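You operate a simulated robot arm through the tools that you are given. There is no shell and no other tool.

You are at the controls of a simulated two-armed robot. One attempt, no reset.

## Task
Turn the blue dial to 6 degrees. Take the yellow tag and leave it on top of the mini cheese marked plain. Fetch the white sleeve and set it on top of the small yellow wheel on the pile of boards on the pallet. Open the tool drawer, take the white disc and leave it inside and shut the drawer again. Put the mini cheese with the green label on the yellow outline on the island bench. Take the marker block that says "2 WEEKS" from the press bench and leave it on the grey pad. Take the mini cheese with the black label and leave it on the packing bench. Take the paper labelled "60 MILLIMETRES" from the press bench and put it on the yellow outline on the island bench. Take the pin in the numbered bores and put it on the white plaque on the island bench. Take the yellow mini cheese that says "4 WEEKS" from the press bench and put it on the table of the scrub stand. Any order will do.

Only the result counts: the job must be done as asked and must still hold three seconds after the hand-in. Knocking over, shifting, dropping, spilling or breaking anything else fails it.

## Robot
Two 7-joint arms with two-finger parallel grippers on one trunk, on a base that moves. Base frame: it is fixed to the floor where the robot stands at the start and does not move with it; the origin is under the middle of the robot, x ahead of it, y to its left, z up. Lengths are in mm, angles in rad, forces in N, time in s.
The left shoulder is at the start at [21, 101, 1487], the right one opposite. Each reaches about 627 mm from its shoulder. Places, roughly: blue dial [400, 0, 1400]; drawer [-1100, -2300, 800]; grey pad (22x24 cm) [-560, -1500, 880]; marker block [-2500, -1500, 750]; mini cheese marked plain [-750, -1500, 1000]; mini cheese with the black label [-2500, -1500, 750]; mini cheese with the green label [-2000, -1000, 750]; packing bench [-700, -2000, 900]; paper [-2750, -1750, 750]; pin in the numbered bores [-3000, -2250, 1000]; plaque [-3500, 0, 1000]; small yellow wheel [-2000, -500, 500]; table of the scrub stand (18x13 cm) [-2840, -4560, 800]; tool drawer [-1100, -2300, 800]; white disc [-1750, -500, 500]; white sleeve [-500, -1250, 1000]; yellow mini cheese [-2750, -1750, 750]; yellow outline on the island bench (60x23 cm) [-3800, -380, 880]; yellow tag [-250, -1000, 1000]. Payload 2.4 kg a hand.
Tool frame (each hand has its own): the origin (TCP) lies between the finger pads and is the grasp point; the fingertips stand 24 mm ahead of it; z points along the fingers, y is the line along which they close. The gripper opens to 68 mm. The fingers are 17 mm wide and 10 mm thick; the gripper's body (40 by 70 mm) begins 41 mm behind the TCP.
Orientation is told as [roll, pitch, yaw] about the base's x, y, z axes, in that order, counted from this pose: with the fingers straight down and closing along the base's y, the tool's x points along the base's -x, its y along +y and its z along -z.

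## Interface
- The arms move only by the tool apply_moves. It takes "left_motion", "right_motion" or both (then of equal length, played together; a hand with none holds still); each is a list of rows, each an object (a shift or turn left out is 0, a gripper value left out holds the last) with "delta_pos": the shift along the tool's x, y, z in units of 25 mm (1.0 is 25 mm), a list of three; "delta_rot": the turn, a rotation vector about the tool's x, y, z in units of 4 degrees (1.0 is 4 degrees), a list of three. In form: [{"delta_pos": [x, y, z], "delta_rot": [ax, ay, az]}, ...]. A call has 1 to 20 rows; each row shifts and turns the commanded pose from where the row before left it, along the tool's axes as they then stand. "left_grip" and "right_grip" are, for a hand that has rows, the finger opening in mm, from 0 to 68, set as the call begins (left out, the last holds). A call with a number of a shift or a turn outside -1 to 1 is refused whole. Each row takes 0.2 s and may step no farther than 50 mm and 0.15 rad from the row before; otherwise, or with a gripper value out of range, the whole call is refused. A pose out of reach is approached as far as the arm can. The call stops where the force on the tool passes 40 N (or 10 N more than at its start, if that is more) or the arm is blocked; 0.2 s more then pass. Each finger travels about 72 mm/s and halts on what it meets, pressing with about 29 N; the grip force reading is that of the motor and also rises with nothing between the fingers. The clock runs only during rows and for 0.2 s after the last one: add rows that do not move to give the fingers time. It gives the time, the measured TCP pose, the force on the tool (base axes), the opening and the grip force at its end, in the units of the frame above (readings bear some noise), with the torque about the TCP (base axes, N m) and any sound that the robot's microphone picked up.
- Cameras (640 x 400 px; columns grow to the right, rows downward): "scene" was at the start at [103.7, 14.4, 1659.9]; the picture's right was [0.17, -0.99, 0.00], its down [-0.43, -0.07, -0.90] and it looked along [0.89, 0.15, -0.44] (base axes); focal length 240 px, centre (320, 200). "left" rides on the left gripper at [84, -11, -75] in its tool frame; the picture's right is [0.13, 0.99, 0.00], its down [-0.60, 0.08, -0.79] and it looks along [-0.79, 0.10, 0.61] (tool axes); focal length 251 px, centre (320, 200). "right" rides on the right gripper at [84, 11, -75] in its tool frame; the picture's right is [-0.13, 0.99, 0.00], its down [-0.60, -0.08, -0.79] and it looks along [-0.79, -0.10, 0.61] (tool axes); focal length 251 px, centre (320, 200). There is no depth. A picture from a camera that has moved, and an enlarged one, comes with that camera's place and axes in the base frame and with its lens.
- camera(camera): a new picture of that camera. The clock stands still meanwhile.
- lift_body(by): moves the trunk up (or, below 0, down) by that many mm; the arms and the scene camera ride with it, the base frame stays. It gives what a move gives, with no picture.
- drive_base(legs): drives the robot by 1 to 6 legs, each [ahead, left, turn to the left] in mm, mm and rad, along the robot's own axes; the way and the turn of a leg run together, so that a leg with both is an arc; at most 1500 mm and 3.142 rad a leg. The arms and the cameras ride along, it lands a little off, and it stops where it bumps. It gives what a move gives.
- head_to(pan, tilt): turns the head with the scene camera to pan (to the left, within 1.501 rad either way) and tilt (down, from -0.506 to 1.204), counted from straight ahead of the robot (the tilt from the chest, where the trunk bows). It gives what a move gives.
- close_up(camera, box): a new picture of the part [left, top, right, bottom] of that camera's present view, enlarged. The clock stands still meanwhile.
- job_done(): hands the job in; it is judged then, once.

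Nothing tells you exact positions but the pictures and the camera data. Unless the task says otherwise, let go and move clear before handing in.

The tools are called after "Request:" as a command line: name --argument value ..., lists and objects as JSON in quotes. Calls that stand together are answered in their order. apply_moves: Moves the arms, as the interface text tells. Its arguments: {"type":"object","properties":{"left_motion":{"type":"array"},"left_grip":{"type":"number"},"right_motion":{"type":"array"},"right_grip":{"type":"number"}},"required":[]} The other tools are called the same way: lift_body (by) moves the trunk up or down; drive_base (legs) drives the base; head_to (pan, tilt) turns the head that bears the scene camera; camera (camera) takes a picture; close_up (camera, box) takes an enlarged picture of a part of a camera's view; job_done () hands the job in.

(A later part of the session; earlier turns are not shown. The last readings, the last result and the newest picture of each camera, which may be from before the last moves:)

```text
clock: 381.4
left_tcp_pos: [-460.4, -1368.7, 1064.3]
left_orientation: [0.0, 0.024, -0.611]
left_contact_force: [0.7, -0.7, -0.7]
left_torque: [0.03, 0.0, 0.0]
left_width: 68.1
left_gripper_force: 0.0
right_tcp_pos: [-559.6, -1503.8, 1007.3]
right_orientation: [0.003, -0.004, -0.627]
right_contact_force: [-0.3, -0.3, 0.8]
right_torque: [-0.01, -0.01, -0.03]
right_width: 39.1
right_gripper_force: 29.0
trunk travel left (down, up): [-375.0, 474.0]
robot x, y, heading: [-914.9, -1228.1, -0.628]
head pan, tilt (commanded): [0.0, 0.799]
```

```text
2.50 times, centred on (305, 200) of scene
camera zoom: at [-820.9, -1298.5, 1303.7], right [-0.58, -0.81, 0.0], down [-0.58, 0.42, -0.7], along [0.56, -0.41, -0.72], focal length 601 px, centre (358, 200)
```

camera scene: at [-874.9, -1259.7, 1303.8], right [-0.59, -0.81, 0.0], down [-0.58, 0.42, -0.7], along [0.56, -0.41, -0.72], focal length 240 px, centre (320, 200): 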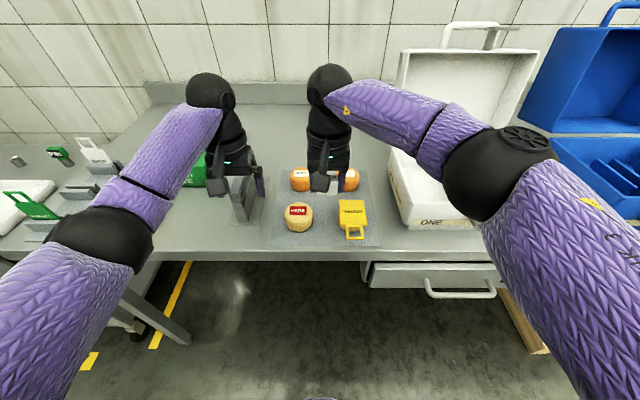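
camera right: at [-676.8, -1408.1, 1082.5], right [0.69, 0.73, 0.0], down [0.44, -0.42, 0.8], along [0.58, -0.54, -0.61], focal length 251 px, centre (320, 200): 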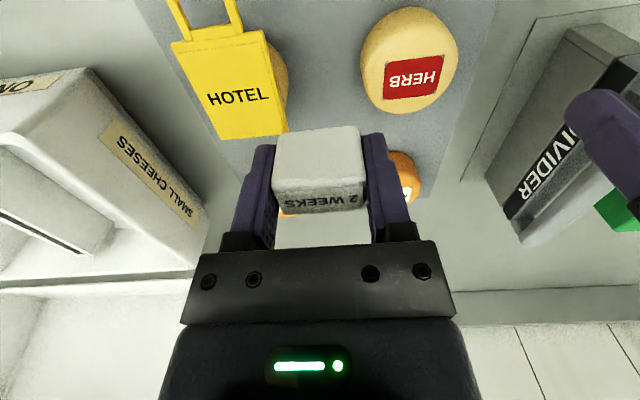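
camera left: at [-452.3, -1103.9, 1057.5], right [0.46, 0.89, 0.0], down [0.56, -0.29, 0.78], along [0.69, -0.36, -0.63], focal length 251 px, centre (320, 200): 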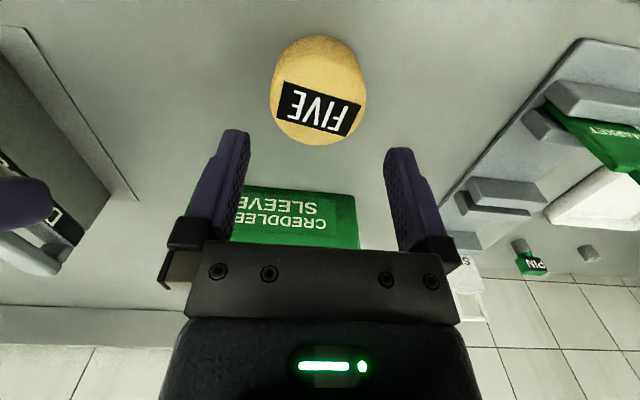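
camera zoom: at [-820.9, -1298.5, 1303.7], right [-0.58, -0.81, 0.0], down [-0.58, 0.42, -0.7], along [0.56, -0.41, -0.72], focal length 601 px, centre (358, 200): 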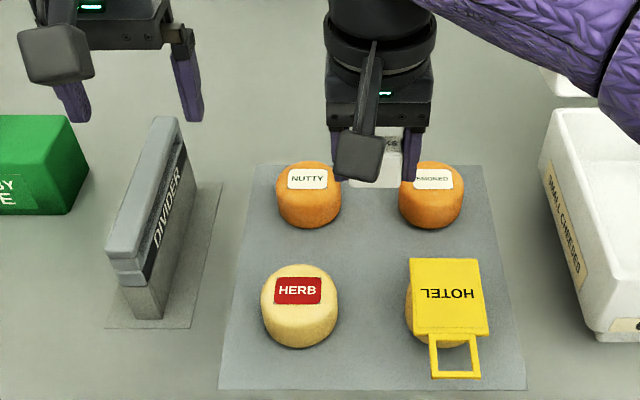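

Directly below is the free middle of the pad. Lowering the block.

Request:
apply_moves --right_motion '[{"delta_pos": [0, 0, 0.9]}, {"delta_pos": [0, 0, 0.9]}, {"delta_pos": [0, 0, 0.9]}, {"delta_pos": [0, 0, 0.7]}, {}]'

Request:
camera --camera "right"

Request:
close_up --camera "scene" --box '[210, 120, 400, 280]'

```text
clock: 382.6
left_tcp_pos: [-461.4, -1368.1, 1064.1]
left_orientation: [-0.002, 0.024, -0.612]
left_contact_force: [0.1, -0.4, -0.3]
left_torque: [-0.01, -0.01, 0.01]
left_width: 67.9
left_gripper_force: 0.1
right_tcp_pos: [-558.7, -1503.8, 922.8]
right_orientation: [0.005, -0.005, -0.626]
right_contact_force: [-0.2, 0.5, -0.5]
right_torque: [0.01, 0.0, -0.01]
right_width: 39.0
right_gripper_force: 29.0
trunk travel left (down, up): [-375.0, 474.0]
robot x, y, heading: [-918.7, -1227.9, -0.622]
head pan, tilt (commanded): [0.0, 0.799]
```

```text
taken
camera right: at [-623.4, -1446.3, 997.1], right [0.69, 0.73, 0.0], down [0.44, -0.42, 0.8], along [0.58, -0.54, -0.61], focal length 251 px, centre (320, 200)
```

right: 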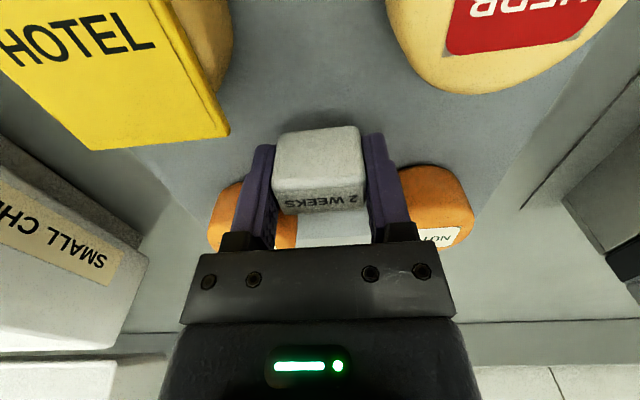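

```text
2.50 times, centred on (305, 200) of scene
camera zoom: at [-821.6, -1298.0, 1303.8], right [-0.58, -0.81, 0.0], down [-0.58, 0.42, -0.7], along [0.57, -0.41, -0.72], focal length 601 px, centre (358, 200)
```

zoom: 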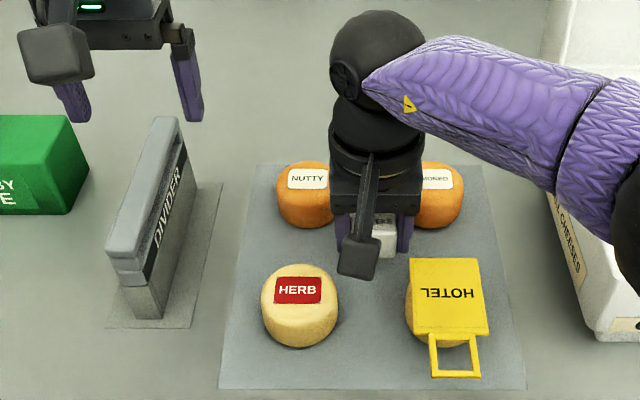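

Request:
apply_moves --right_motion '[{"delta_pos": [0, 0, 0.2]}, {"delta_pos": [0, 0, 0.2]}, {}]'

Request:
apply_moves --right_motion '[{"delta_pos": [0, 0, 0.1]}, {}]'

Request:
apply_moves --right_motion '[{"delta_pos": [0, 0, 0.1]}, {}]'

```text
clock: 383.4
left_tcp_pos: [-461.6, -1369.6, 1065.4]
left_orientation: [-0.001, 0.025, -0.611]
left_contact_force: [-0.1, 0.4, 0.3]
left_torque: [0.04, 0.0, -0.01]
left_width: 67.9
left_gripper_force: 0.2
right_tcp_pos: [-559.0, -1503.4, 911.4]
right_orientation: [0.002, -0.002, -0.627]
right_contact_force: [-0.7, -0.4, -0.1]
right_torque: [-0.03, 0.01, 0.02]
right_width: 39.4
right_gripper_force: 29.0
trunk travel left (down, up): [-375.0, 474.0]
robot x, y, heading: [-918.7, -1231.2, -0.627]
head pan, tilt (commanded): [0.0, 0.799]
```

```text
clock: 384.0
left_tcp_pos: [-463.0, -1368.3, 1064.7]
left_orientation: [-0.001, 0.025, -0.613]
left_contact_force: [-0.3, 1.1, 0.3]
left_torque: [-0.03, 0.01, 0.03]
left_width: 68.0
left_gripper_force: 0.1
right_tcp_pos: [-558.8, -1502.6, 910.0]
right_orientation: [0.003, -0.005, -0.626]
right_contact_force: [-1.0, -0.4, -0.8]
right_torque: [-0.02, 0.0, -0.01]
right_width: 39.0
right_gripper_force: 28.7
trunk travel left (down, up): [-375.0, 474.0]
robot x, y, heading: [-918.9, -1230.6, -0.625]
head pan, tilt (commanded): [0.0, 0.799]
```

```text
clock: 384.6
left_tcp_pos: [-462.1, -1369.5, 1064.1]
left_orientation: [-0.002, 0.023, -0.61]
left_contact_force: [0.3, -0.2, -0.2]
left_torque: [0.02, -0.01, 0.01]
left_width: 67.9
left_gripper_force: 0.1
right_tcp_pos: [-558.8, -1503.6, 907.9]
right_orientation: [0.003, -0.006, -0.625]
right_contact_force: [-0.1, -0.4, -1.1]
right_torque: [-0.01, -0.05, -0.01]
right_width: 39.1
right_gripper_force: 28.7
trunk travel left (down, up): [-375.0, 474.0]
robot x, y, heading: [-918.3, -1232.3, -0.625]
head pan, tilt (commanded): [0.0, 0.799]
```

Request:
apply_moves --right_motion '[{"delta_pos": [0, 0, 0.1]}, {}]'

Request:
apply_moves --right_motion '[{"delta_pos": [0, 0, 0.08]}, {}]'

```text
clock: 385.2
left_tcp_pos: [-461.6, -1367.9, 1065.6]
left_orientation: [-0.001, 0.023, -0.611]
left_contact_force: [0.0, -0.3, 0.3]
left_torque: [0.02, -0.03, 0.02]
left_width: 67.9
left_gripper_force: 0.1
right_tcp_pos: [-558.6, -1504.6, 906.2]
right_orientation: [0.004, -0.006, -0.626]
right_contact_force: [0.9, -1.1, 16.4]
right_torque: [-0.15, 0.07, 0.03]
right_width: 39.2
right_gripper_force: 28.8
trunk travel left (down, up): [-375.0, 474.0]
robot x, y, heading: [-917.6, -1232.9, -0.624]
head pan, tilt (commanded): [0.0, 0.799]
```

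```text
clock: 385.8
left_tcp_pos: [-461.9, -1369.2, 1065.2]
left_orientation: [0.0, 0.022, -0.613]
left_contact_force: [-0.6, 0.7, 0.6]
left_torque: [0.02, 0.03, 0.04]
left_width: 67.9
left_gripper_force: 0.1
right_tcp_pos: [-560.0, -1503.2, 904.7]
right_orientation: [0.002, -0.008, -0.625]
right_contact_force: [2.6, -2.4, 22.6]
right_torque: [-0.12, -0.02, 0.01]
right_width: 39.1
right_gripper_force: 28.9
trunk travel left (down, up): [-375.0, 474.0]
robot x, y, heading: [-920.4, -1230.7, -0.63]
head pan, tilt (commanded): [0.0, 0.799]
```

Contact with the pad. Ease up 2 mm, open to 56 and rise.

Request:
apply_moves --right_motion '[{"delta_pos": [0, 0, -0.1]}, {}]'

Request:
apply_moves --right_motion '[{}, {}, {}]' --right_grip 56

Request:
apply_moves --right_motion '[{"delta_pos": [0, 0, -0.4]}, {"delta_pos": [0, 0, -0.8]}, {"delta_pos": [0, 0, -0.9]}, {"delta_pos": [0, 0, -0.9]}, {"delta_pos": [0, 0, -0.9]}, {"delta_pos": [0, 0, -0.9]}]'

Request:
camera --camera "right"

Request:
close_up --camera "scene" --box '[180, 120, 420, 290]'

```text
clock: 386.4
left_tcp_pos: [-462.3, -1368.8, 1064.6]
left_orientation: [-0.001, 0.025, -0.611]
left_contact_force: [0.3, 0.1, -1.3]
left_torque: [0.01, 0.03, 0.0]
left_width: 68.1
left_gripper_force: 0.0
right_tcp_pos: [-559.0, -1503.3, 904.7]
right_orientation: [0.004, -0.005, -0.627]
right_contact_force: [0.0, 0.5, -0.1]
right_torque: [-0.01, -0.03, 0.0]
right_width: 39.5
right_gripper_force: 28.4
trunk travel left (down, up): [-375.0, 474.0]
robot x, y, heading: [-917.1, -1226.6, -0.624]
head pan, tilt (commanded): [0.0, 0.799]
```

```text
clock: 387.2
left_tcp_pos: [-461.6, -1370.1, 1065.4]
left_orientation: [-0.002, 0.025, -0.613]
left_contact_force: [-0.2, -0.5, 0.3]
left_torque: [-0.05, -0.02, -0.02]
left_width: 67.9
left_gripper_force: 0.1
right_tcp_pos: [-558.6, -1502.4, 904.7]
right_orientation: [0.003, -0.003, -0.627]
right_contact_force: [-0.4, 0.0, -0.1]
right_torque: [-0.01, 0.01, -0.01]
right_width: 55.9
right_gripper_force: 0.2
trunk travel left (down, up): [-375.0, 474.0]
robot x, y, heading: [-918.4, -1231.5, -0.621]
head pan, tilt (commanded): [0.0, 0.799]
```

```text
clock: 388.6
left_tcp_pos: [-461.9, -1369.3, 1065.7]
left_orientation: [-0.001, 0.025, -0.613]
left_contact_force: [0.2, 0.1, -1.0]
left_torque: [0.03, 0.01, 0.03]
left_width: 67.9
left_gripper_force: 0.1
right_tcp_pos: [-558.4, -1503.8, 1027.9]
right_orientation: [0.004, -0.005, -0.626]
right_contact_force: [-0.5, 0.1, -0.8]
right_torque: [-0.02, 0.0, -0.01]
right_width: 55.9
right_gripper_force: 0.1
trunk travel left (down, up): [-375.0, 474.0]
robot x, y, heading: [-916.7, -1229.9, -0.625]
head pan, tilt (commanded): [0.0, 0.799]
```

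```text
taken
camera right: at [-623.2, -1446.2, 1101.5], right [0.69, 0.73, 0.0], down [0.44, -0.42, 0.8], along [0.58, -0.54, -0.61], focal length 251 px, centre (320, 200)
```

right: 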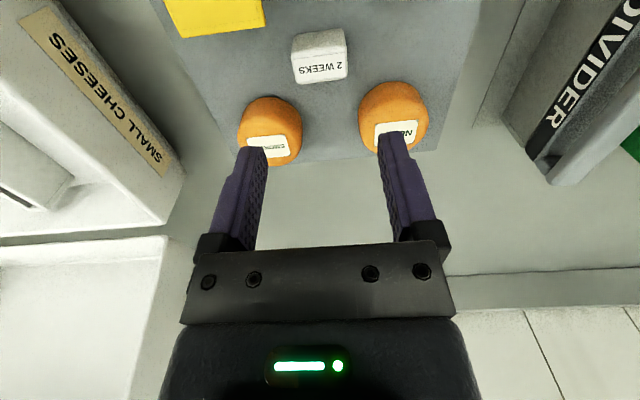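

```text
2.35 times, centred on (300, 205) of scene
camera zoom: at [-821.6, -1298.0, 1303.8], right [-0.58, -0.81, 0.0], down [-0.58, 0.42, -0.7], along [0.57, -0.41, -0.72], focal length 565 px, centre (367, 188)
```

zoom: 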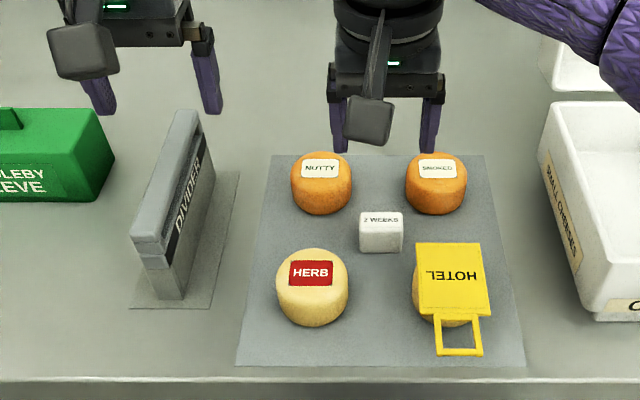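

The "2 WEEKS" block stands on the grey pad. Next the green-labelled cheese: I back off, turn round and go to the press bench.

Request:
drive_base --legs '[[-380, 0, 0], [0, 0, 1.571], [0, 0, 1.574], [0, 700, 0]]'

Request:
camera --camera "scene"

```text
clock: 402.1
left_tcp_pos: [-2099.9, -1416.3, 1063.7]
left_orientation: [-0.002, 0.024, 2.515]
left_contact_force: [-0.1, 0.6, -0.2]
left_torque: [0.0, -0.01, 0.01]
left_width: 68.1
left_gripper_force: 0.1
right_tcp_pos: [-2000.9, -1281.8, 1026.0]
right_orientation: [0.005, -0.006, 2.503]
right_contact_force: [-0.3, 0.4, -0.3]
right_torque: [0.0, 0.0, 0.03]
right_width: 56.0
right_gripper_force: 0.0
trunk travel left (down, up): [-375.0, 474.0]
robot x, y, heading: [-1644.5, -1565.7, 2.509]
head pan, tilt (commanded): [0.0, 0.799]
```

```text
taken
camera scene: at [-1737.0, -1493.7, 1303.8], right [0.6, 0.8, 0.0], down [0.58, -0.43, -0.7], along [-0.56, 0.41, -0.72], focal length 240 px, centre (320, 200)
```

scene: 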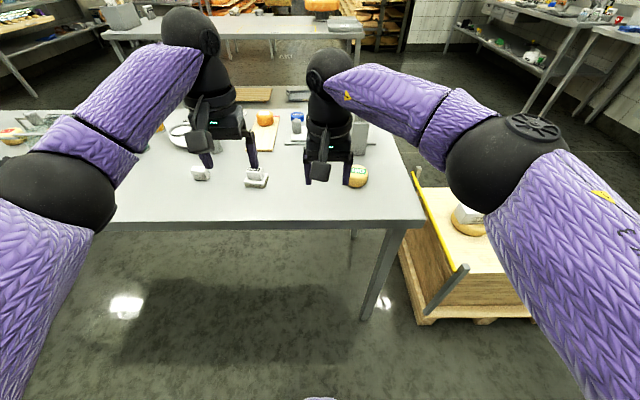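

I move in so the right hand comes over the THREE cheese.

Request:
drive_base --legs '[[160, -65, 0.011]]'

Request:
camera --camera "right"

Request:
camera --camera "scene"

```text
clock: 403.6
left_tcp_pos: [-2193.0, -1273.3, 1064.9]
left_orientation: [-0.001, 0.026, 2.528]
left_contact_force: [-1.0, 0.4, -0.2]
left_torque: [0.0, 0.04, -0.01]
left_width: 67.8
left_gripper_force: 0.1
right_tcp_pos: [-2095.0, -1137.3, 1025.8]
right_orientation: [0.004, -0.004, 2.517]
right_contact_force: [-0.2, 0.4, 0.0]
right_torque: [0.0, -0.04, -0.02]
right_width: 55.8
right_gripper_force: 0.2
trunk travel left (down, up): [-375.0, 474.0]
robot x, y, heading: [-1734.9, -1414.5, 2.514]
head pan, tilt (commanded): [0.0, 0.799]
```

```text
taken
camera right: at [-2035.5, -1196.7, 1101.0], right [-0.69, -0.73, 0.0], down [-0.44, 0.42, 0.8], along [-0.58, 0.54, -0.61], focal length 251 px, centre (320, 200)
```

right: 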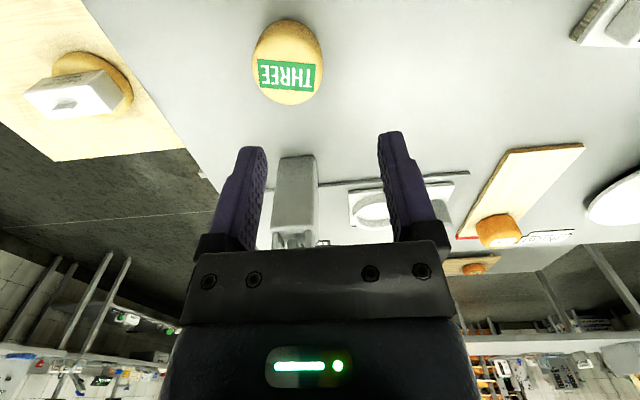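

```text
taken
camera scene: at [-1829.4, -1346.0, 1303.7], right [0.58, 0.81, 0.0], down [0.58, -0.42, -0.7], along [-0.57, 0.41, -0.72], focal length 240 px, centre (320, 200)
```

scene: 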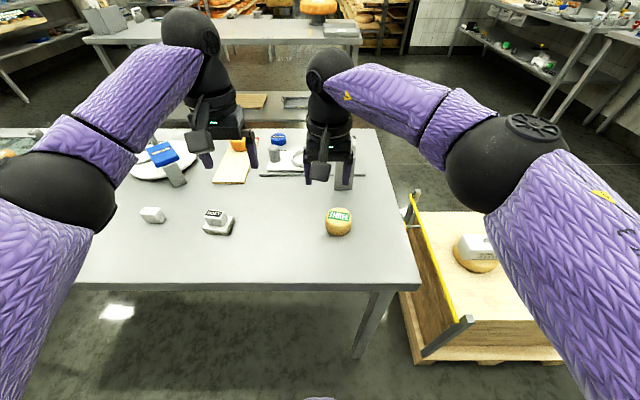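

Request:
apply_moves --right_motion '[{"delta_pos": [-0.3, -0.56, 0.5]}, {"delta_pos": [-0.3, -0.56, 0.9]}, {"delta_pos": [0, 0, 0.9]}, {"delta_pos": [0, 0, 0.9]}]' --right_grip 68

Request:
close_up --camera "right" --box '[200, 20, 440, 190]'

```text
clock: 404.6
left_tcp_pos: [-2192.7, -1274.0, 1063.5]
left_orientation: [-0.001, 0.026, 2.529]
left_contact_force: [0.1, -0.8, 0.3]
left_torque: [-0.02, -0.02, 0.01]
left_width: 67.8
left_gripper_force: 0.0
right_tcp_pos: [-2090.5, -1108.4, 946.1]
right_orientation: [0.004, -0.006, 2.515]
right_contact_force: [0.0, -0.1, 0.4]
right_torque: [0.0, -0.04, 0.01]
right_width: 68.2
right_gripper_force: 0.0
trunk travel left (down, up): [-375.0, 474.0]
robot x, y, heading: [-1743.4, -1415.6, 2.514]
head pan, tilt (commanded): [0.0, 0.799]
```

```text
2.35 times, centred on (320, 105) of right
camera zoom: at [-2031.7, -1166.7, 1020.6], right [-0.69, -0.73, 0.0], down [-0.44, 0.42, 0.8], along [-0.58, 0.54, -0.61], focal length 592 px, centre (320, 424)
```

zoom: 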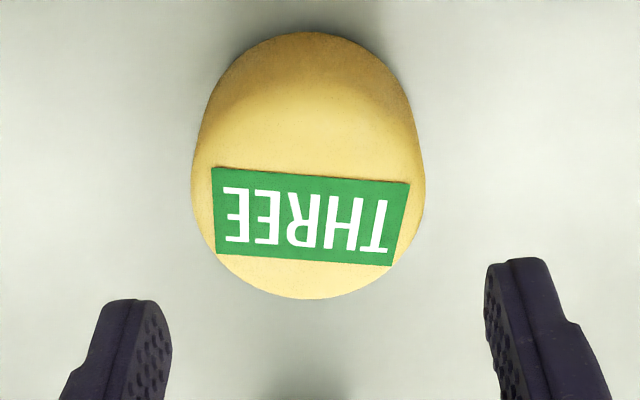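

Request:
apply_moves --right_motion '[{"delta_pos": [-0.1, -0.12, 0.7]}, {"delta_pos": [0, 0, 0.7]}, {"delta_pos": [0, 0, 0.7]}, {"delta_pos": [0, 0, 0.68]}, {}]'

Request:
camera --camera "right"

```text
clock: 405.8
left_tcp_pos: [-2192.9, -1272.3, 1065.1]
left_orientation: [-0.001, 0.025, 2.528]
left_contact_force: [0.2, 0.3, -1.2]
left_torque: [-0.03, -0.03, -0.02]
left_width: 68.1
left_gripper_force: 0.1
right_tcp_pos: [-2091.2, -1105.4, 877.1]
right_orientation: [0.003, -0.004, 2.516]
right_contact_force: [0.0, 0.4, 0.2]
right_torque: [0.0, 0.01, 0.01]
right_width: 68.2
right_gripper_force: 0.1
trunk travel left (down, up): [-375.0, 474.0]
robot x, y, heading: [-1734.0, -1409.2, 2.519]
head pan, tilt (commanded): [0.0, 0.799]
```

```text
taken
camera right: at [-2032.0, -1163.8, 952.4], right [-0.69, -0.73, 0.0], down [-0.44, 0.42, 0.8], along [-0.58, 0.54, -0.61], focal length 251 px, centre (320, 200)
```

right: 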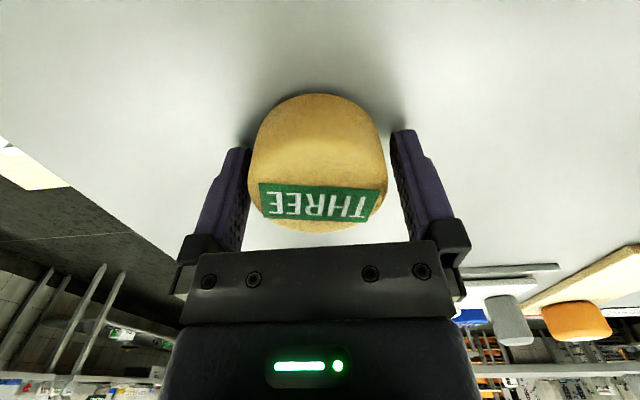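

Centred. Close and lift.

Request:
apply_moves --right_motion '[{}, {}, {}]' --right_grip 45

Request:
apply_moves --right_motion '[{"delta_pos": [0, 0, -0.5]}, {"delta_pos": [0, 0, -0.9]}, {"delta_pos": [0, 0, -0.9]}, {"delta_pos": [0, 0, -0.9]}, {"delta_pos": [0, 0, -0.9]}, {"delta_pos": [0, 0, -0.9]}]'

Request:
camera --camera "right"

```text
clock: 406.6
left_tcp_pos: [-2193.1, -1274.3, 1065.2]
left_orientation: [-0.002, 0.025, 2.528]
left_contact_force: [-0.3, 0.4, 0.9]
left_torque: [0.04, 0.01, 0.0]
left_width: 68.1
left_gripper_force: 0.0
right_tcp_pos: [-2092.5, -1105.3, 877.6]
right_orientation: [0.006, -0.004, 2.515]
right_contact_force: [0.2, -1.1, -0.2]
right_torque: [-0.02, 0.02, -0.04]
right_width: 59.3
right_gripper_force: 28.8
trunk travel left (down, up): [-375.0, 474.0]
robot x, y, heading: [-1737.7, -1411.4, 2.516]
head pan, tilt (commanded): [0.0, 0.799]
```

```text
clock: 408.0
left_tcp_pos: [-2192.4, -1274.6, 1064.0]
left_orientation: [-0.003, 0.025, 2.529]
left_contact_force: [-0.5, 0.0, -0.1]
left_torque: [-0.01, 0.02, -0.01]
left_width: 67.8
left_gripper_force: 0.0
right_tcp_pos: [-2091.2, -1103.1, 1002.1]
right_orientation: [0.005, -0.003, 2.515]
right_contact_force: [-0.1, -0.3, -0.7]
right_torque: [0.01, 0.01, -0.04]
right_width: 59.3
right_gripper_force: 29.6
trunk travel left (down, up): [-375.0, 474.0]
robot x, y, heading: [-1735.6, -1414.6, 2.516]
head pan, tilt (commanded): [0.0, 0.799]
```

```text
taken
camera right: at [-2031.2, -1161.8, 1076.4], right [-0.69, -0.73, 0.0], down [-0.44, 0.42, 0.8], along [-0.58, 0.54, -0.61], focal length 251 px, centre (320, 200)
```

right: 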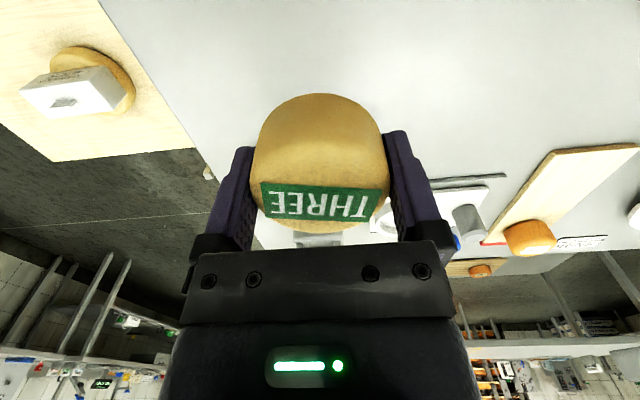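

THREE is in the right hand. Now the paper: I back off a little and slide left to face it.

Request:
drive_base --legs '[[-150, 0, 0], [0, 990, 0.005]]'

Request:
camera --camera "scene"

Request:
camera --camera "left"

```text
clock: 414.1
left_tcp_pos: [-2643.3, -2145.1, 1064.9]
left_orientation: [-0.001, 0.024, 2.518]
left_contact_force: [0.2, 0.2, 0.3]
left_torque: [-0.01, 0.01, 0.03]
left_width: 67.8
left_gripper_force: 0.1
right_tcp_pos: [-2540.6, -1976.9, 1001.4]
right_orientation: [0.003, -0.004, 2.505]
right_contact_force: [0.6, -0.8, -1.1]
right_torque: [-0.01, -0.03, 0.01]
right_width: 59.3
right_gripper_force: 29.3
trunk travel left (down, up): [-375.0, 474.0]
robot x, y, heading: [-2187.8, -2291.8, 2.504]
head pan, tilt (commanded): [0.0, 0.799]
```

```text
taken
camera scene: at [-2281.1, -2222.4, 1303.8], right [0.59, 0.8, 0.0], down [0.58, -0.43, -0.7], along [-0.56, 0.41, -0.72], focal length 240 px, centre (320, 200)
```

scene: 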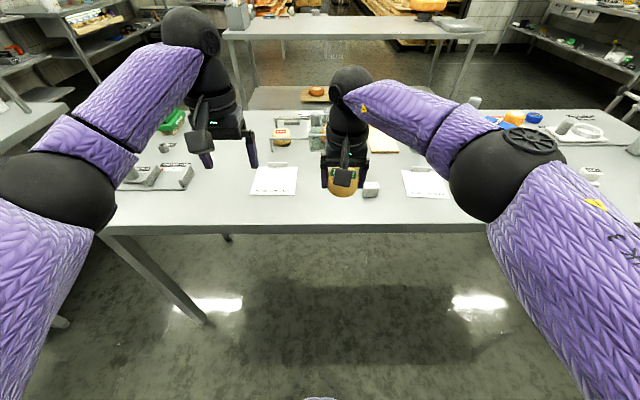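

```text
taken
camera left: at [-2571.5, -2186.1, 1141.5], right [-0.47, -0.88, 0.0], down [-0.55, 0.3, 0.78], along [-0.69, 0.37, -0.63], focal length 251 px, centre (320, 200)
```

left: 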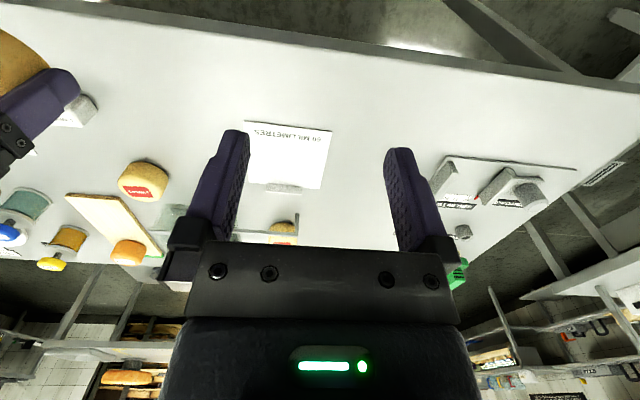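

Paper tab is near U 3260, N 1134. I approach and correct heading.

Request:
drive_base --legs '[[190, 0, 0.016]]'

Request:
close_up --camera "left" --box '[200, 40, 440, 200]'

Request:
close_up --camera "scene" --box '[200, 150, 360, 280]'

```text
clock: 415.6
left_tcp_pos: [-2799.3, -2042.6, 1064.0]
left_orientation: [0.0, 0.024, 2.536]
left_contact_force: [-0.6, 0.5, -0.3]
left_torque: [-0.01, -0.03, 0.02]
left_width: 67.9
left_gripper_force: 0.2
right_tcp_pos: [-2698.5, -1872.8, 1000.5]
right_orientation: [0.005, -0.003, 2.524]
right_contact_force: [-0.8, 0.5, -0.8]
right_torque: [0.0, 0.04, 0.0]
right_width: 59.3
right_gripper_force: 29.2
trunk travel left (down, up): [-375.0, 474.0]
robot x, y, heading: [-2341.1, -2177.7, 2.523]
head pan, tilt (commanded): [0.0, 0.799]
```

```text
2.50 times, centred on (320, 120) of left
camera zoom: at [-2725.4, -2082.7, 1141.3], right [-0.46, -0.89, 0.0], down [-0.56, 0.29, 0.78], along [-0.69, 0.36, -0.63], focal length 629 px, centre (320, 400)
```

zoom: 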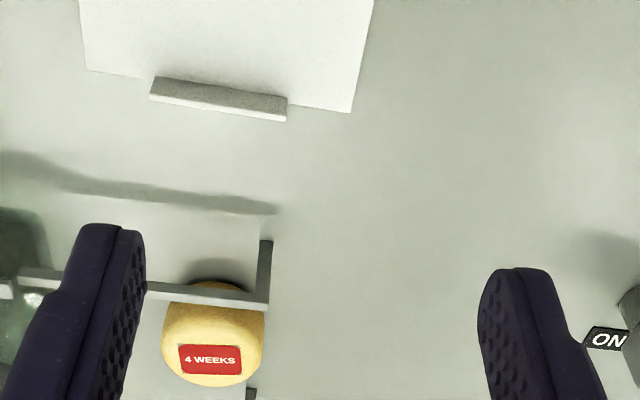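

```text
3.08 times, centred on (280, 215) of scene
camera zoom: at [-2434.4, -2113.8, 1303.7], right [0.58, 0.82, 0.0], down [0.58, -0.42, -0.7], along [-0.57, 0.4, -0.72], focal length 739 px, centre (443, 154)
```

zoom: 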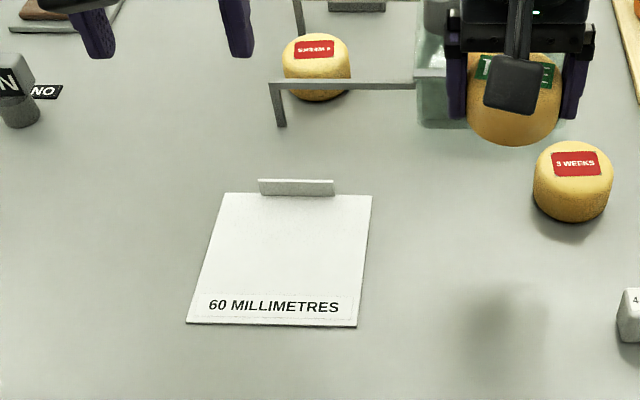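

The paper's upright tab is ~61 mm wide and thin, so I will pinch it across its thickness. I raise the right hand for clearance and turn the left hand 90° about the vertical.

Request:
apply_moves --left_motion '[{"delta_rot": [0, 0, 1]}, {"delta_rot": [0, 0, 1]}, {"delta_rot": [0, 0, 1]}, {"delta_rot": [0, 0, 1]}, {"delta_rot": [0, 0, 1]}, {"delta_rot": [0, 0, 1]}, {"delta_rot": [0, 0, 1]}, {"delta_rot": [0, 0, 1]}, {"delta_rot": [0, 0, 1]}, {"delta_rot": [0, 0, 1]}, {"delta_rot": [0, 0, 1]}, {"delta_rot": [0, 0, 1]}, {"delta_rot": [0, 0, 1]}, {"delta_rot": [0, 0, 1]}, {"delta_rot": [0, 0, 1]}, {"delta_rot": [0, 0, 1]}, {"delta_rot": [0, 0, 1]}, {"delta_rot": [0, 0, 1]}]' --right_motion '[{"delta_pos": [0.3, 0, -0.9]}, {"delta_pos": [0.3, 0, -0.9]}, {"delta_pos": [0.3, 0, -0.9]}, {}, {}, {}, {}, {}, {}, {}, {}, {}, {}, {}, {}, {}, {}, {}]'

Request:
camera --camera "scene"

```text
clock: 417.2
left_tcp_pos: [-2797.6, -2041.8, 1064.9]
left_orientation: [-0.015, 0.015, 2.055]
left_contact_force: [-1.7, 4.1, -5.4]
left_torque: [0.05, 0.13, 0.09]
left_width: 68.1
left_gripper_force: 0.0
right_tcp_pos: [-2678.2, -1885.5, 1069.7]
right_orientation: [0.002, -0.007, 2.52]
right_contact_force: [-0.6, 0.5, -1.6]
right_torque: [-0.01, -0.03, 0.04]
right_width: 59.1
right_gripper_force: 29.0
trunk travel left (down, up): [-375.0, 474.0]
robot x, y, heading: [-2340.3, -2180.8, 2.528]
head pan, tilt (commanded): [0.0, 0.799]
stopped in row 8 (left hand): the force on the tool passed its limit at 56 N (the readings are from after the stop); the commanded pose is now the measured one
```

```text
taken
camera scene: at [-2433.9, -2114.1, 1303.8], right [0.58, 0.82, 0.0], down [0.58, -0.42, -0.7], along [-0.57, 0.4, -0.72], focal length 240 px, centre (320, 200)
```

scene: 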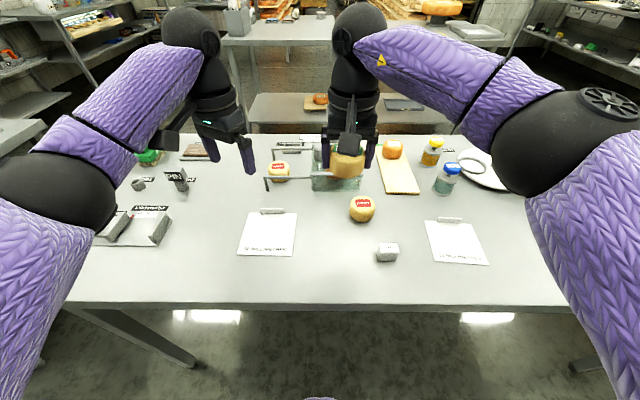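

The camera box meets the forearm when turning that way, so I turn the other way instead.

Request:
apply_moves --left_motion '[{"delta_rot": [0, 0, -0.5]}, {"delta_rot": [0, 0, -1]}, {"delta_rot": [0, 0, -1]}, {"delta_rot": [0, 0, -1]}, {"delta_rot": [0, 0, -1]}, {"delta_rot": [0, 0, -1]}, {"delta_rot": [0, 0, -1]}, {"delta_rot": [0, 0, -1]}, {"delta_rot": [0, 0, -1]}, {"delta_rot": [0, 0, -1]}, {"delta_rot": [0, 0, -1]}, {"delta_rot": [0, 0, -1]}, {"delta_rot": [0, 0, -1]}, {"delta_rot": [0, 0, -1]}, {"delta_rot": [0, 0, -1]}, {"delta_rot": [0, 0, -1]}, {"delta_rot": [0, 0, -1]}, {"delta_rot": [0, 0, -1]}, {"delta_rot": [0, 0, -1]}, {"delta_rot": [0, 0, -1]}]'

Request:
apply_moves --left_motion '[{"delta_rot": [0, 0, -1]}, {"delta_rot": [0, 0, -1]}, {"delta_rot": [0, 0, -1]}, {"delta_rot": [0, 0, -1]}, {"delta_rot": [0, 0, -1]}, {"delta_rot": [0, 0, -1]}, {"delta_rot": [0, 0, -1]}, {"delta_rot": [0, 0, -1]}, {"delta_rot": [0, 0, -1]}, {"delta_rot": [0, 0, -0.5]}]'

Request:
camera --camera "scene"

Request:
camera --camera "left"

```text
clock: 421.4
left_tcp_pos: [-2798.7, -2042.2, 1064.4]
left_orientation: [0.012, 0.016, -2.867]
left_contact_force: [0.1, 0.1, 0.8]
left_torque: [0.0, -0.03, 0.01]
left_width: 67.8
left_gripper_force: 0.1
right_tcp_pos: [-2678.2, -1885.6, 1068.8]
right_orientation: [0.003, -0.006, 2.521]
right_contact_force: [0.3, -0.4, -2.2]
right_torque: [0.02, -0.04, -0.03]
right_width: 59.5
right_gripper_force: 28.9
trunk travel left (down, up): [-375.0, 474.0]
robot x, y, heading: [-2336.6, -2178.5, 2.52]
head pan, tilt (commanded): [0.0, 0.799]
```

```text
clock: 423.6
left_tcp_pos: [-2798.1, -2042.8, 1064.3]
left_orientation: [0.018, 0.005, -2.205]
left_contact_force: [0.0, 0.0, 0.4]
left_torque: [0.02, -0.02, -0.01]
left_width: 67.9
left_gripper_force: 0.0
right_tcp_pos: [-2679.2, -1886.1, 1069.1]
right_orientation: [0.004, -0.005, 2.521]
right_contact_force: [0.2, 0.5, -1.9]
right_torque: [0.01, -0.03, 0.0]
right_width: 59.1
right_gripper_force: 29.2
trunk travel left (down, up): [-375.0, 474.0]
robot x, y, heading: [-2343.4, -2178.7, 2.523]
head pan, tilt (commanded): [0.0, 0.799]
```

```text
taken
camera scene: at [-2433.9, -2114.1, 1303.8], right [0.58, 0.82, 0.0], down [0.58, -0.42, -0.7], along [-0.57, 0.4, -0.72], focal length 240 px, centre (320, 200)
```

scene: 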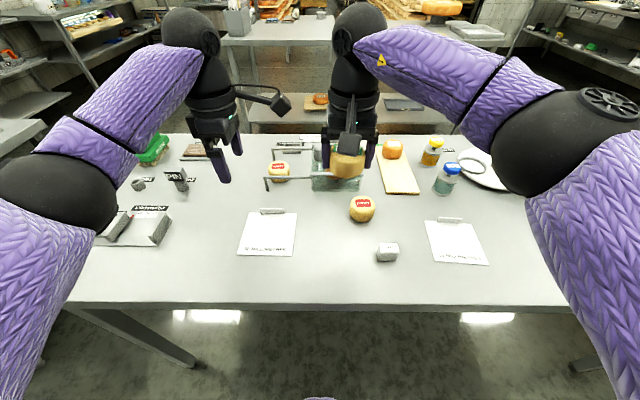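

```text
taken
camera left: at [-2759.4, -1969.4, 1139.3], right [0.88, -0.48, 0.02], down [-0.31, -0.53, 0.79], along [-0.37, -0.7, -0.61], focal length 251 px, centre (320, 200)
```

left: 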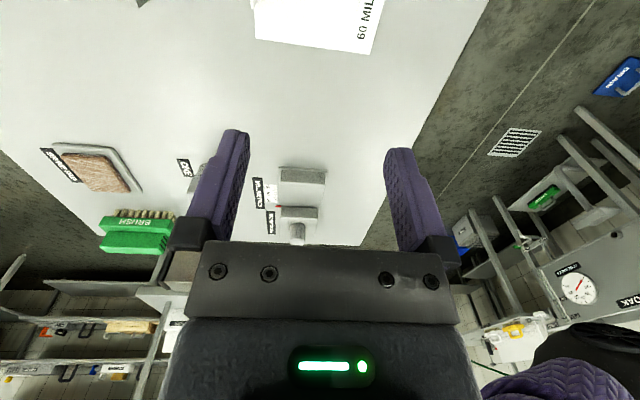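

The left hand is now turned with its closing axis front-to-back. I step 45 mm closer and move over the tab.

Request:
drive_base --legs '[[45, 0, 0]]'

Request:
apply_moves --left_motion '[{"delta_pos": [0.63, -0.22, 0.5]}, {"delta_pos": [0.63, -0.22, 0.5]}, {"delta_pos": [0, 0, 0.9]}, {"delta_pos": [0, 0, 0.9]}]' --left_grip 40

Request:
camera --camera "left"

Request:
close_up --camera "scene" --box '[200, 140, 360, 290]'

```text
clock: 424.6
left_tcp_pos: [-2835.8, -2016.6, 1064.4]
left_orientation: [0.022, 0.006, -2.204]
left_contact_force: [0.1, -0.1, -0.8]
left_torque: [-0.01, 0.01, -0.02]
left_width: 67.8
left_gripper_force: 0.0
right_tcp_pos: [-2715.4, -1858.6, 1069.4]
right_orientation: [0.004, -0.004, 2.522]
right_contact_force: [0.1, -0.2, -0.5]
right_torque: [0.01, -0.01, -0.01]
right_width: 59.1
right_gripper_force: 29.0
trunk travel left (down, up): [-375.0, 474.0]
robot x, y, heading: [-2379.4, -2154.2, 2.528]
head pan, tilt (commanded): [0.0, 0.799]
```

```text
clock: 425.6
left_tcp_pos: [-2824.4, -1983.8, 994.4]
left_orientation: [0.02, 0.006, -2.204]
left_contact_force: [-0.4, -0.6, -0.4]
left_torque: [0.0, 0.01, 0.01]
left_width: 40.1
left_gripper_force: 0.1
right_tcp_pos: [-2716.2, -1859.3, 1069.3]
right_orientation: [0.003, -0.004, 2.521]
right_contact_force: [-0.1, -0.4, -1.4]
right_torque: [0.01, 0.03, -0.02]
right_width: 59.5
right_gripper_force: 29.4
trunk travel left (down, up): [-375.0, 474.0]
robot x, y, heading: [-2377.5, -2153.7, 2.525]
head pan, tilt (commanded): [0.0, 0.799]
```

```text
taken
camera left: at [-2784.9, -1911.8, 1069.2], right [0.88, -0.48, 0.02], down [-0.31, -0.53, 0.79], along [-0.37, -0.7, -0.61], focal length 251 px, centre (320, 200)
```

left: 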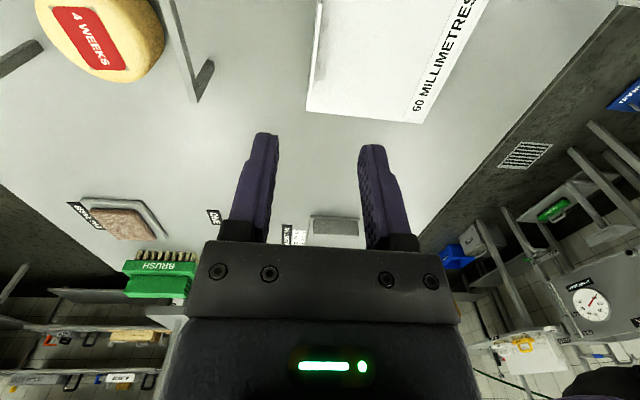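

```text
2.67 times, centred on (280, 215) of scene
camera zoom: at [-2471.0, -2087.9, 1303.7], right [0.58, 0.82, 0.0], down [0.58, -0.42, -0.7], along [-0.57, 0.4, -0.72], focal length 641 px, centre (427, 160)
```

zoom: 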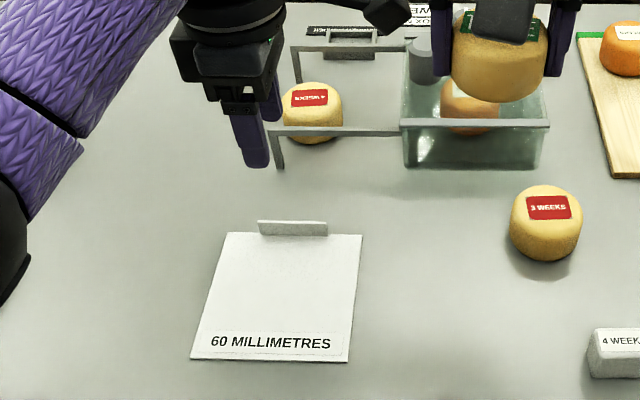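

Request:
close_up --camera "left" --box '[240, 0, 400, 140]'

```text
2.86 times, centred on (320, 70) of left
camera zoom: at [-2784.9, -1911.8, 1069.2], right [0.88, -0.48, 0.02], down [-0.31, -0.53, 0.79], along [-0.37, -0.7, -0.61], focal length 718 px, centre (320, 571)
```

zoom: 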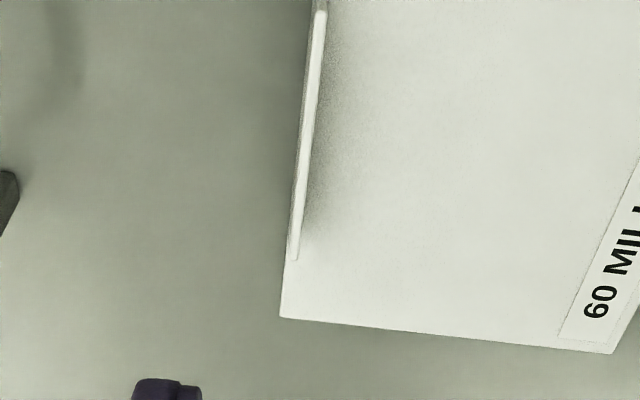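

Tab is aligned. Descend with a small correction.

Request:
apply_moves --left_motion '[{"delta_pos": [-0.08, -0.1, 0.9]}, {"delta_pos": [0, 0, 0.9]}, {"delta_pos": [0, 0, 0.9]}, {"delta_pos": [0, 0, 0.9]}, {}]'

Request:
close_up --camera "left" --box '[200, 60, 440, 220]'

Request:
close_up --camera "scene" --box '[220, 170, 360, 280]'

```text
clock: 426.8
left_tcp_pos: [-2825.0, -1986.8, 903.1]
left_orientation: [0.021, 0.003, -2.206]
left_contact_force: [0.1, 0.7, -0.8]
left_torque: [0.02, 0.01, 0.02]
left_width: 39.8
left_gripper_force: 0.0
right_tcp_pos: [-2717.2, -1858.9, 1069.7]
right_orientation: [0.004, -0.005, 2.524]
right_contact_force: [0.0, 0.1, -0.9]
right_torque: [-0.01, -0.01, 0.02]
right_width: 59.3
right_gripper_force: 29.0
trunk travel left (down, up): [-375.0, 474.0]
robot x, y, heading: [-2379.3, -2156.5, 2.53]
head pan, tilt (commanded): [0.0, 0.799]
```

```text
2.50 times, centred on (320, 140) of left
camera zoom: at [-2785.2, -1912.5, 979.4], right [0.88, -0.48, 0.02], down [-0.31, -0.53, 0.79], along [-0.37, -0.7, -0.61], focal length 629 px, centre (320, 350)
```

zoom: 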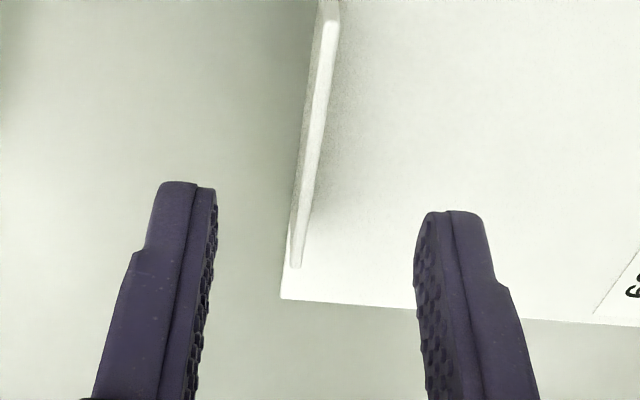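

```text
3.64 times, centred on (290, 225) of scene
camera zoom: at [-2470.9, -2087.9, 1303.8], right [0.58, 0.82, 0.0], down [0.58, -0.42, -0.7], along [-0.57, 0.4, -0.72], focal length 874 px, centre (429, 109)
```

zoom: 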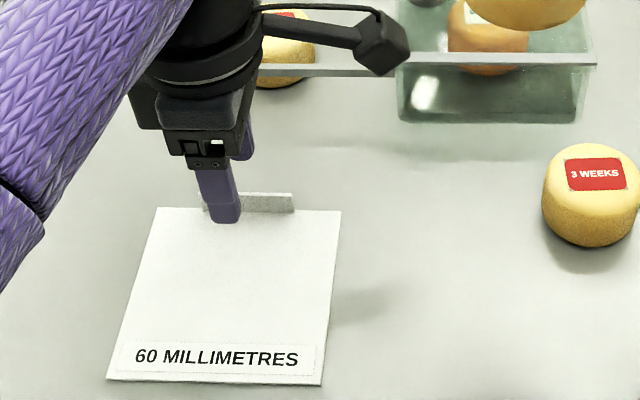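

Request:
apply_moves --left_motion '[{"delta_pos": [0, -0.04, 0.5]}, {"delta_pos": [0, 0, 0.5]}, {}]'

Request:
close_up --camera "left" --box '[200, 60, 440, 220]'

```text
clock: 427.6
left_tcp_pos: [-2824.9, -1986.4, 878.9]
left_orientation: [0.019, 0.005, -2.204]
left_contact_force: [0.5, -0.3, 0.6]
left_torque: [0.03, 0.03, 0.01]
left_width: 39.9
left_gripper_force: 0.0
right_tcp_pos: [-2716.9, -1860.0, 1069.3]
right_orientation: [0.004, -0.006, 2.522]
right_contact_force: [1.0, 0.1, -1.3]
right_torque: [-0.01, 0.01, 0.02]
right_width: 59.3
right_gripper_force: 29.0
trunk travel left (down, up): [-375.0, 474.0]
robot x, y, heading: [-2375.4, -2153.5, 2.523]
head pan, tilt (commanded): [0.0, 0.799]
```

```text
2.50 times, centred on (320, 140) of left
camera zoom: at [-2786.0, -1912.5, 953.6], right [0.88, -0.48, 0.02], down [-0.31, -0.53, 0.79], along [-0.37, -0.7, -0.61], focal length 629 px, centre (320, 350)
```

zoom: 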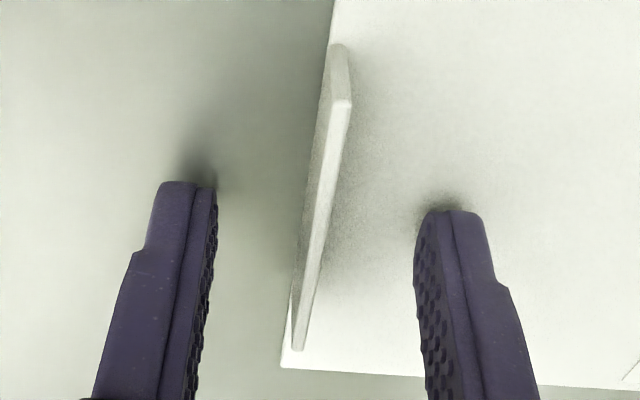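

The tab stands between the pads. Closing.

Request:
apply_moves --left_motion '[{}, {}, {}, {}]' --left_grip 0

Request:
apply_moves --left_motion '[{"delta_pos": [0, 0, -0.4]}, {"delta_pos": [0, 0, -0.6]}, {"delta_pos": [0, 0, -0.8]}]'

Request:
camera --camera "left"

Request:
close_up --camera "scene" --box '[200, 140, 360, 290]'

```text
clock: 428.6
left_tcp_pos: [-2825.1, -1986.2, 878.8]
left_orientation: [0.02, 0.005, -2.202]
left_contact_force: [0.4, -1.1, -0.5]
left_torque: [0.03, 0.02, 0.02]
left_width: 1.7
left_gripper_force: 25.5
right_tcp_pos: [-2716.2, -1859.9, 1068.8]
right_orientation: [0.003, -0.006, 2.523]
right_contact_force: [-0.5, 0.0, -1.5]
right_torque: [0.01, 0.02, -0.02]
right_width: 59.1
right_gripper_force: 28.9
trunk travel left (down, up): [-375.0, 474.0]
robot x, y, heading: [-2379.5, -2153.1, 2.521]
head pan, tilt (commanded): [0.0, 0.799]
```

```text
clock: 429.4
left_tcp_pos: [-2826.0, -1986.9, 925.2]
left_orientation: [0.019, 0.004, -2.207]
left_contact_force: [-0.5, -0.1, -0.5]
left_torque: [-0.01, 0.05, -0.02]
left_width: 1.6
left_gripper_force: 26.1
right_tcp_pos: [-2715.1, -1859.1, 1069.3]
right_orientation: [0.003, -0.006, 2.521]
right_contact_force: [-0.4, -0.1, -0.9]
right_torque: [-0.03, -0.03, 0.0]
right_width: 59.3
right_gripper_force: 28.9
trunk travel left (down, up): [-375.0, 474.0]
robot x, y, heading: [-2379.3, -2155.3, 2.523]
head pan, tilt (commanded): [0.0, 0.799]
```

```text
taken
camera left: at [-2787.3, -1913.0, 999.1], right [0.87, -0.48, 0.02], down [-0.31, -0.53, 0.79], along [-0.37, -0.7, -0.61], focal length 251 px, centre (320, 200)
```

left: 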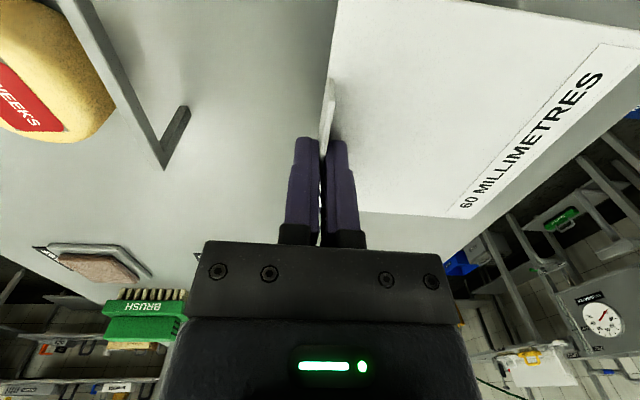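

```text
2.67 times, centred on (280, 215) of scene
camera zoom: at [-2470.8, -2087.9, 1303.8], right [0.58, 0.82, 0.0], down [0.58, -0.42, -0.7], along [-0.57, 0.4, -0.72], focal length 641 px, centre (427, 160)
```

zoom: 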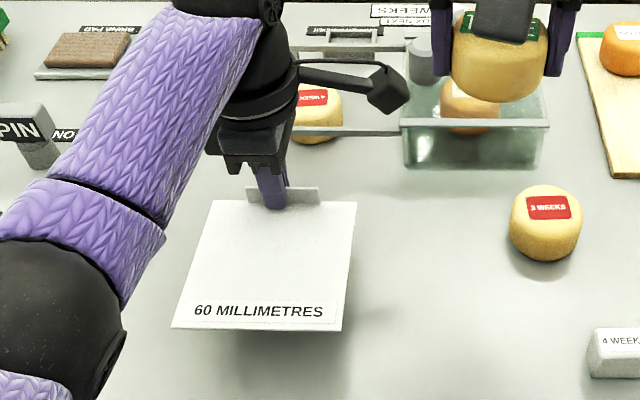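

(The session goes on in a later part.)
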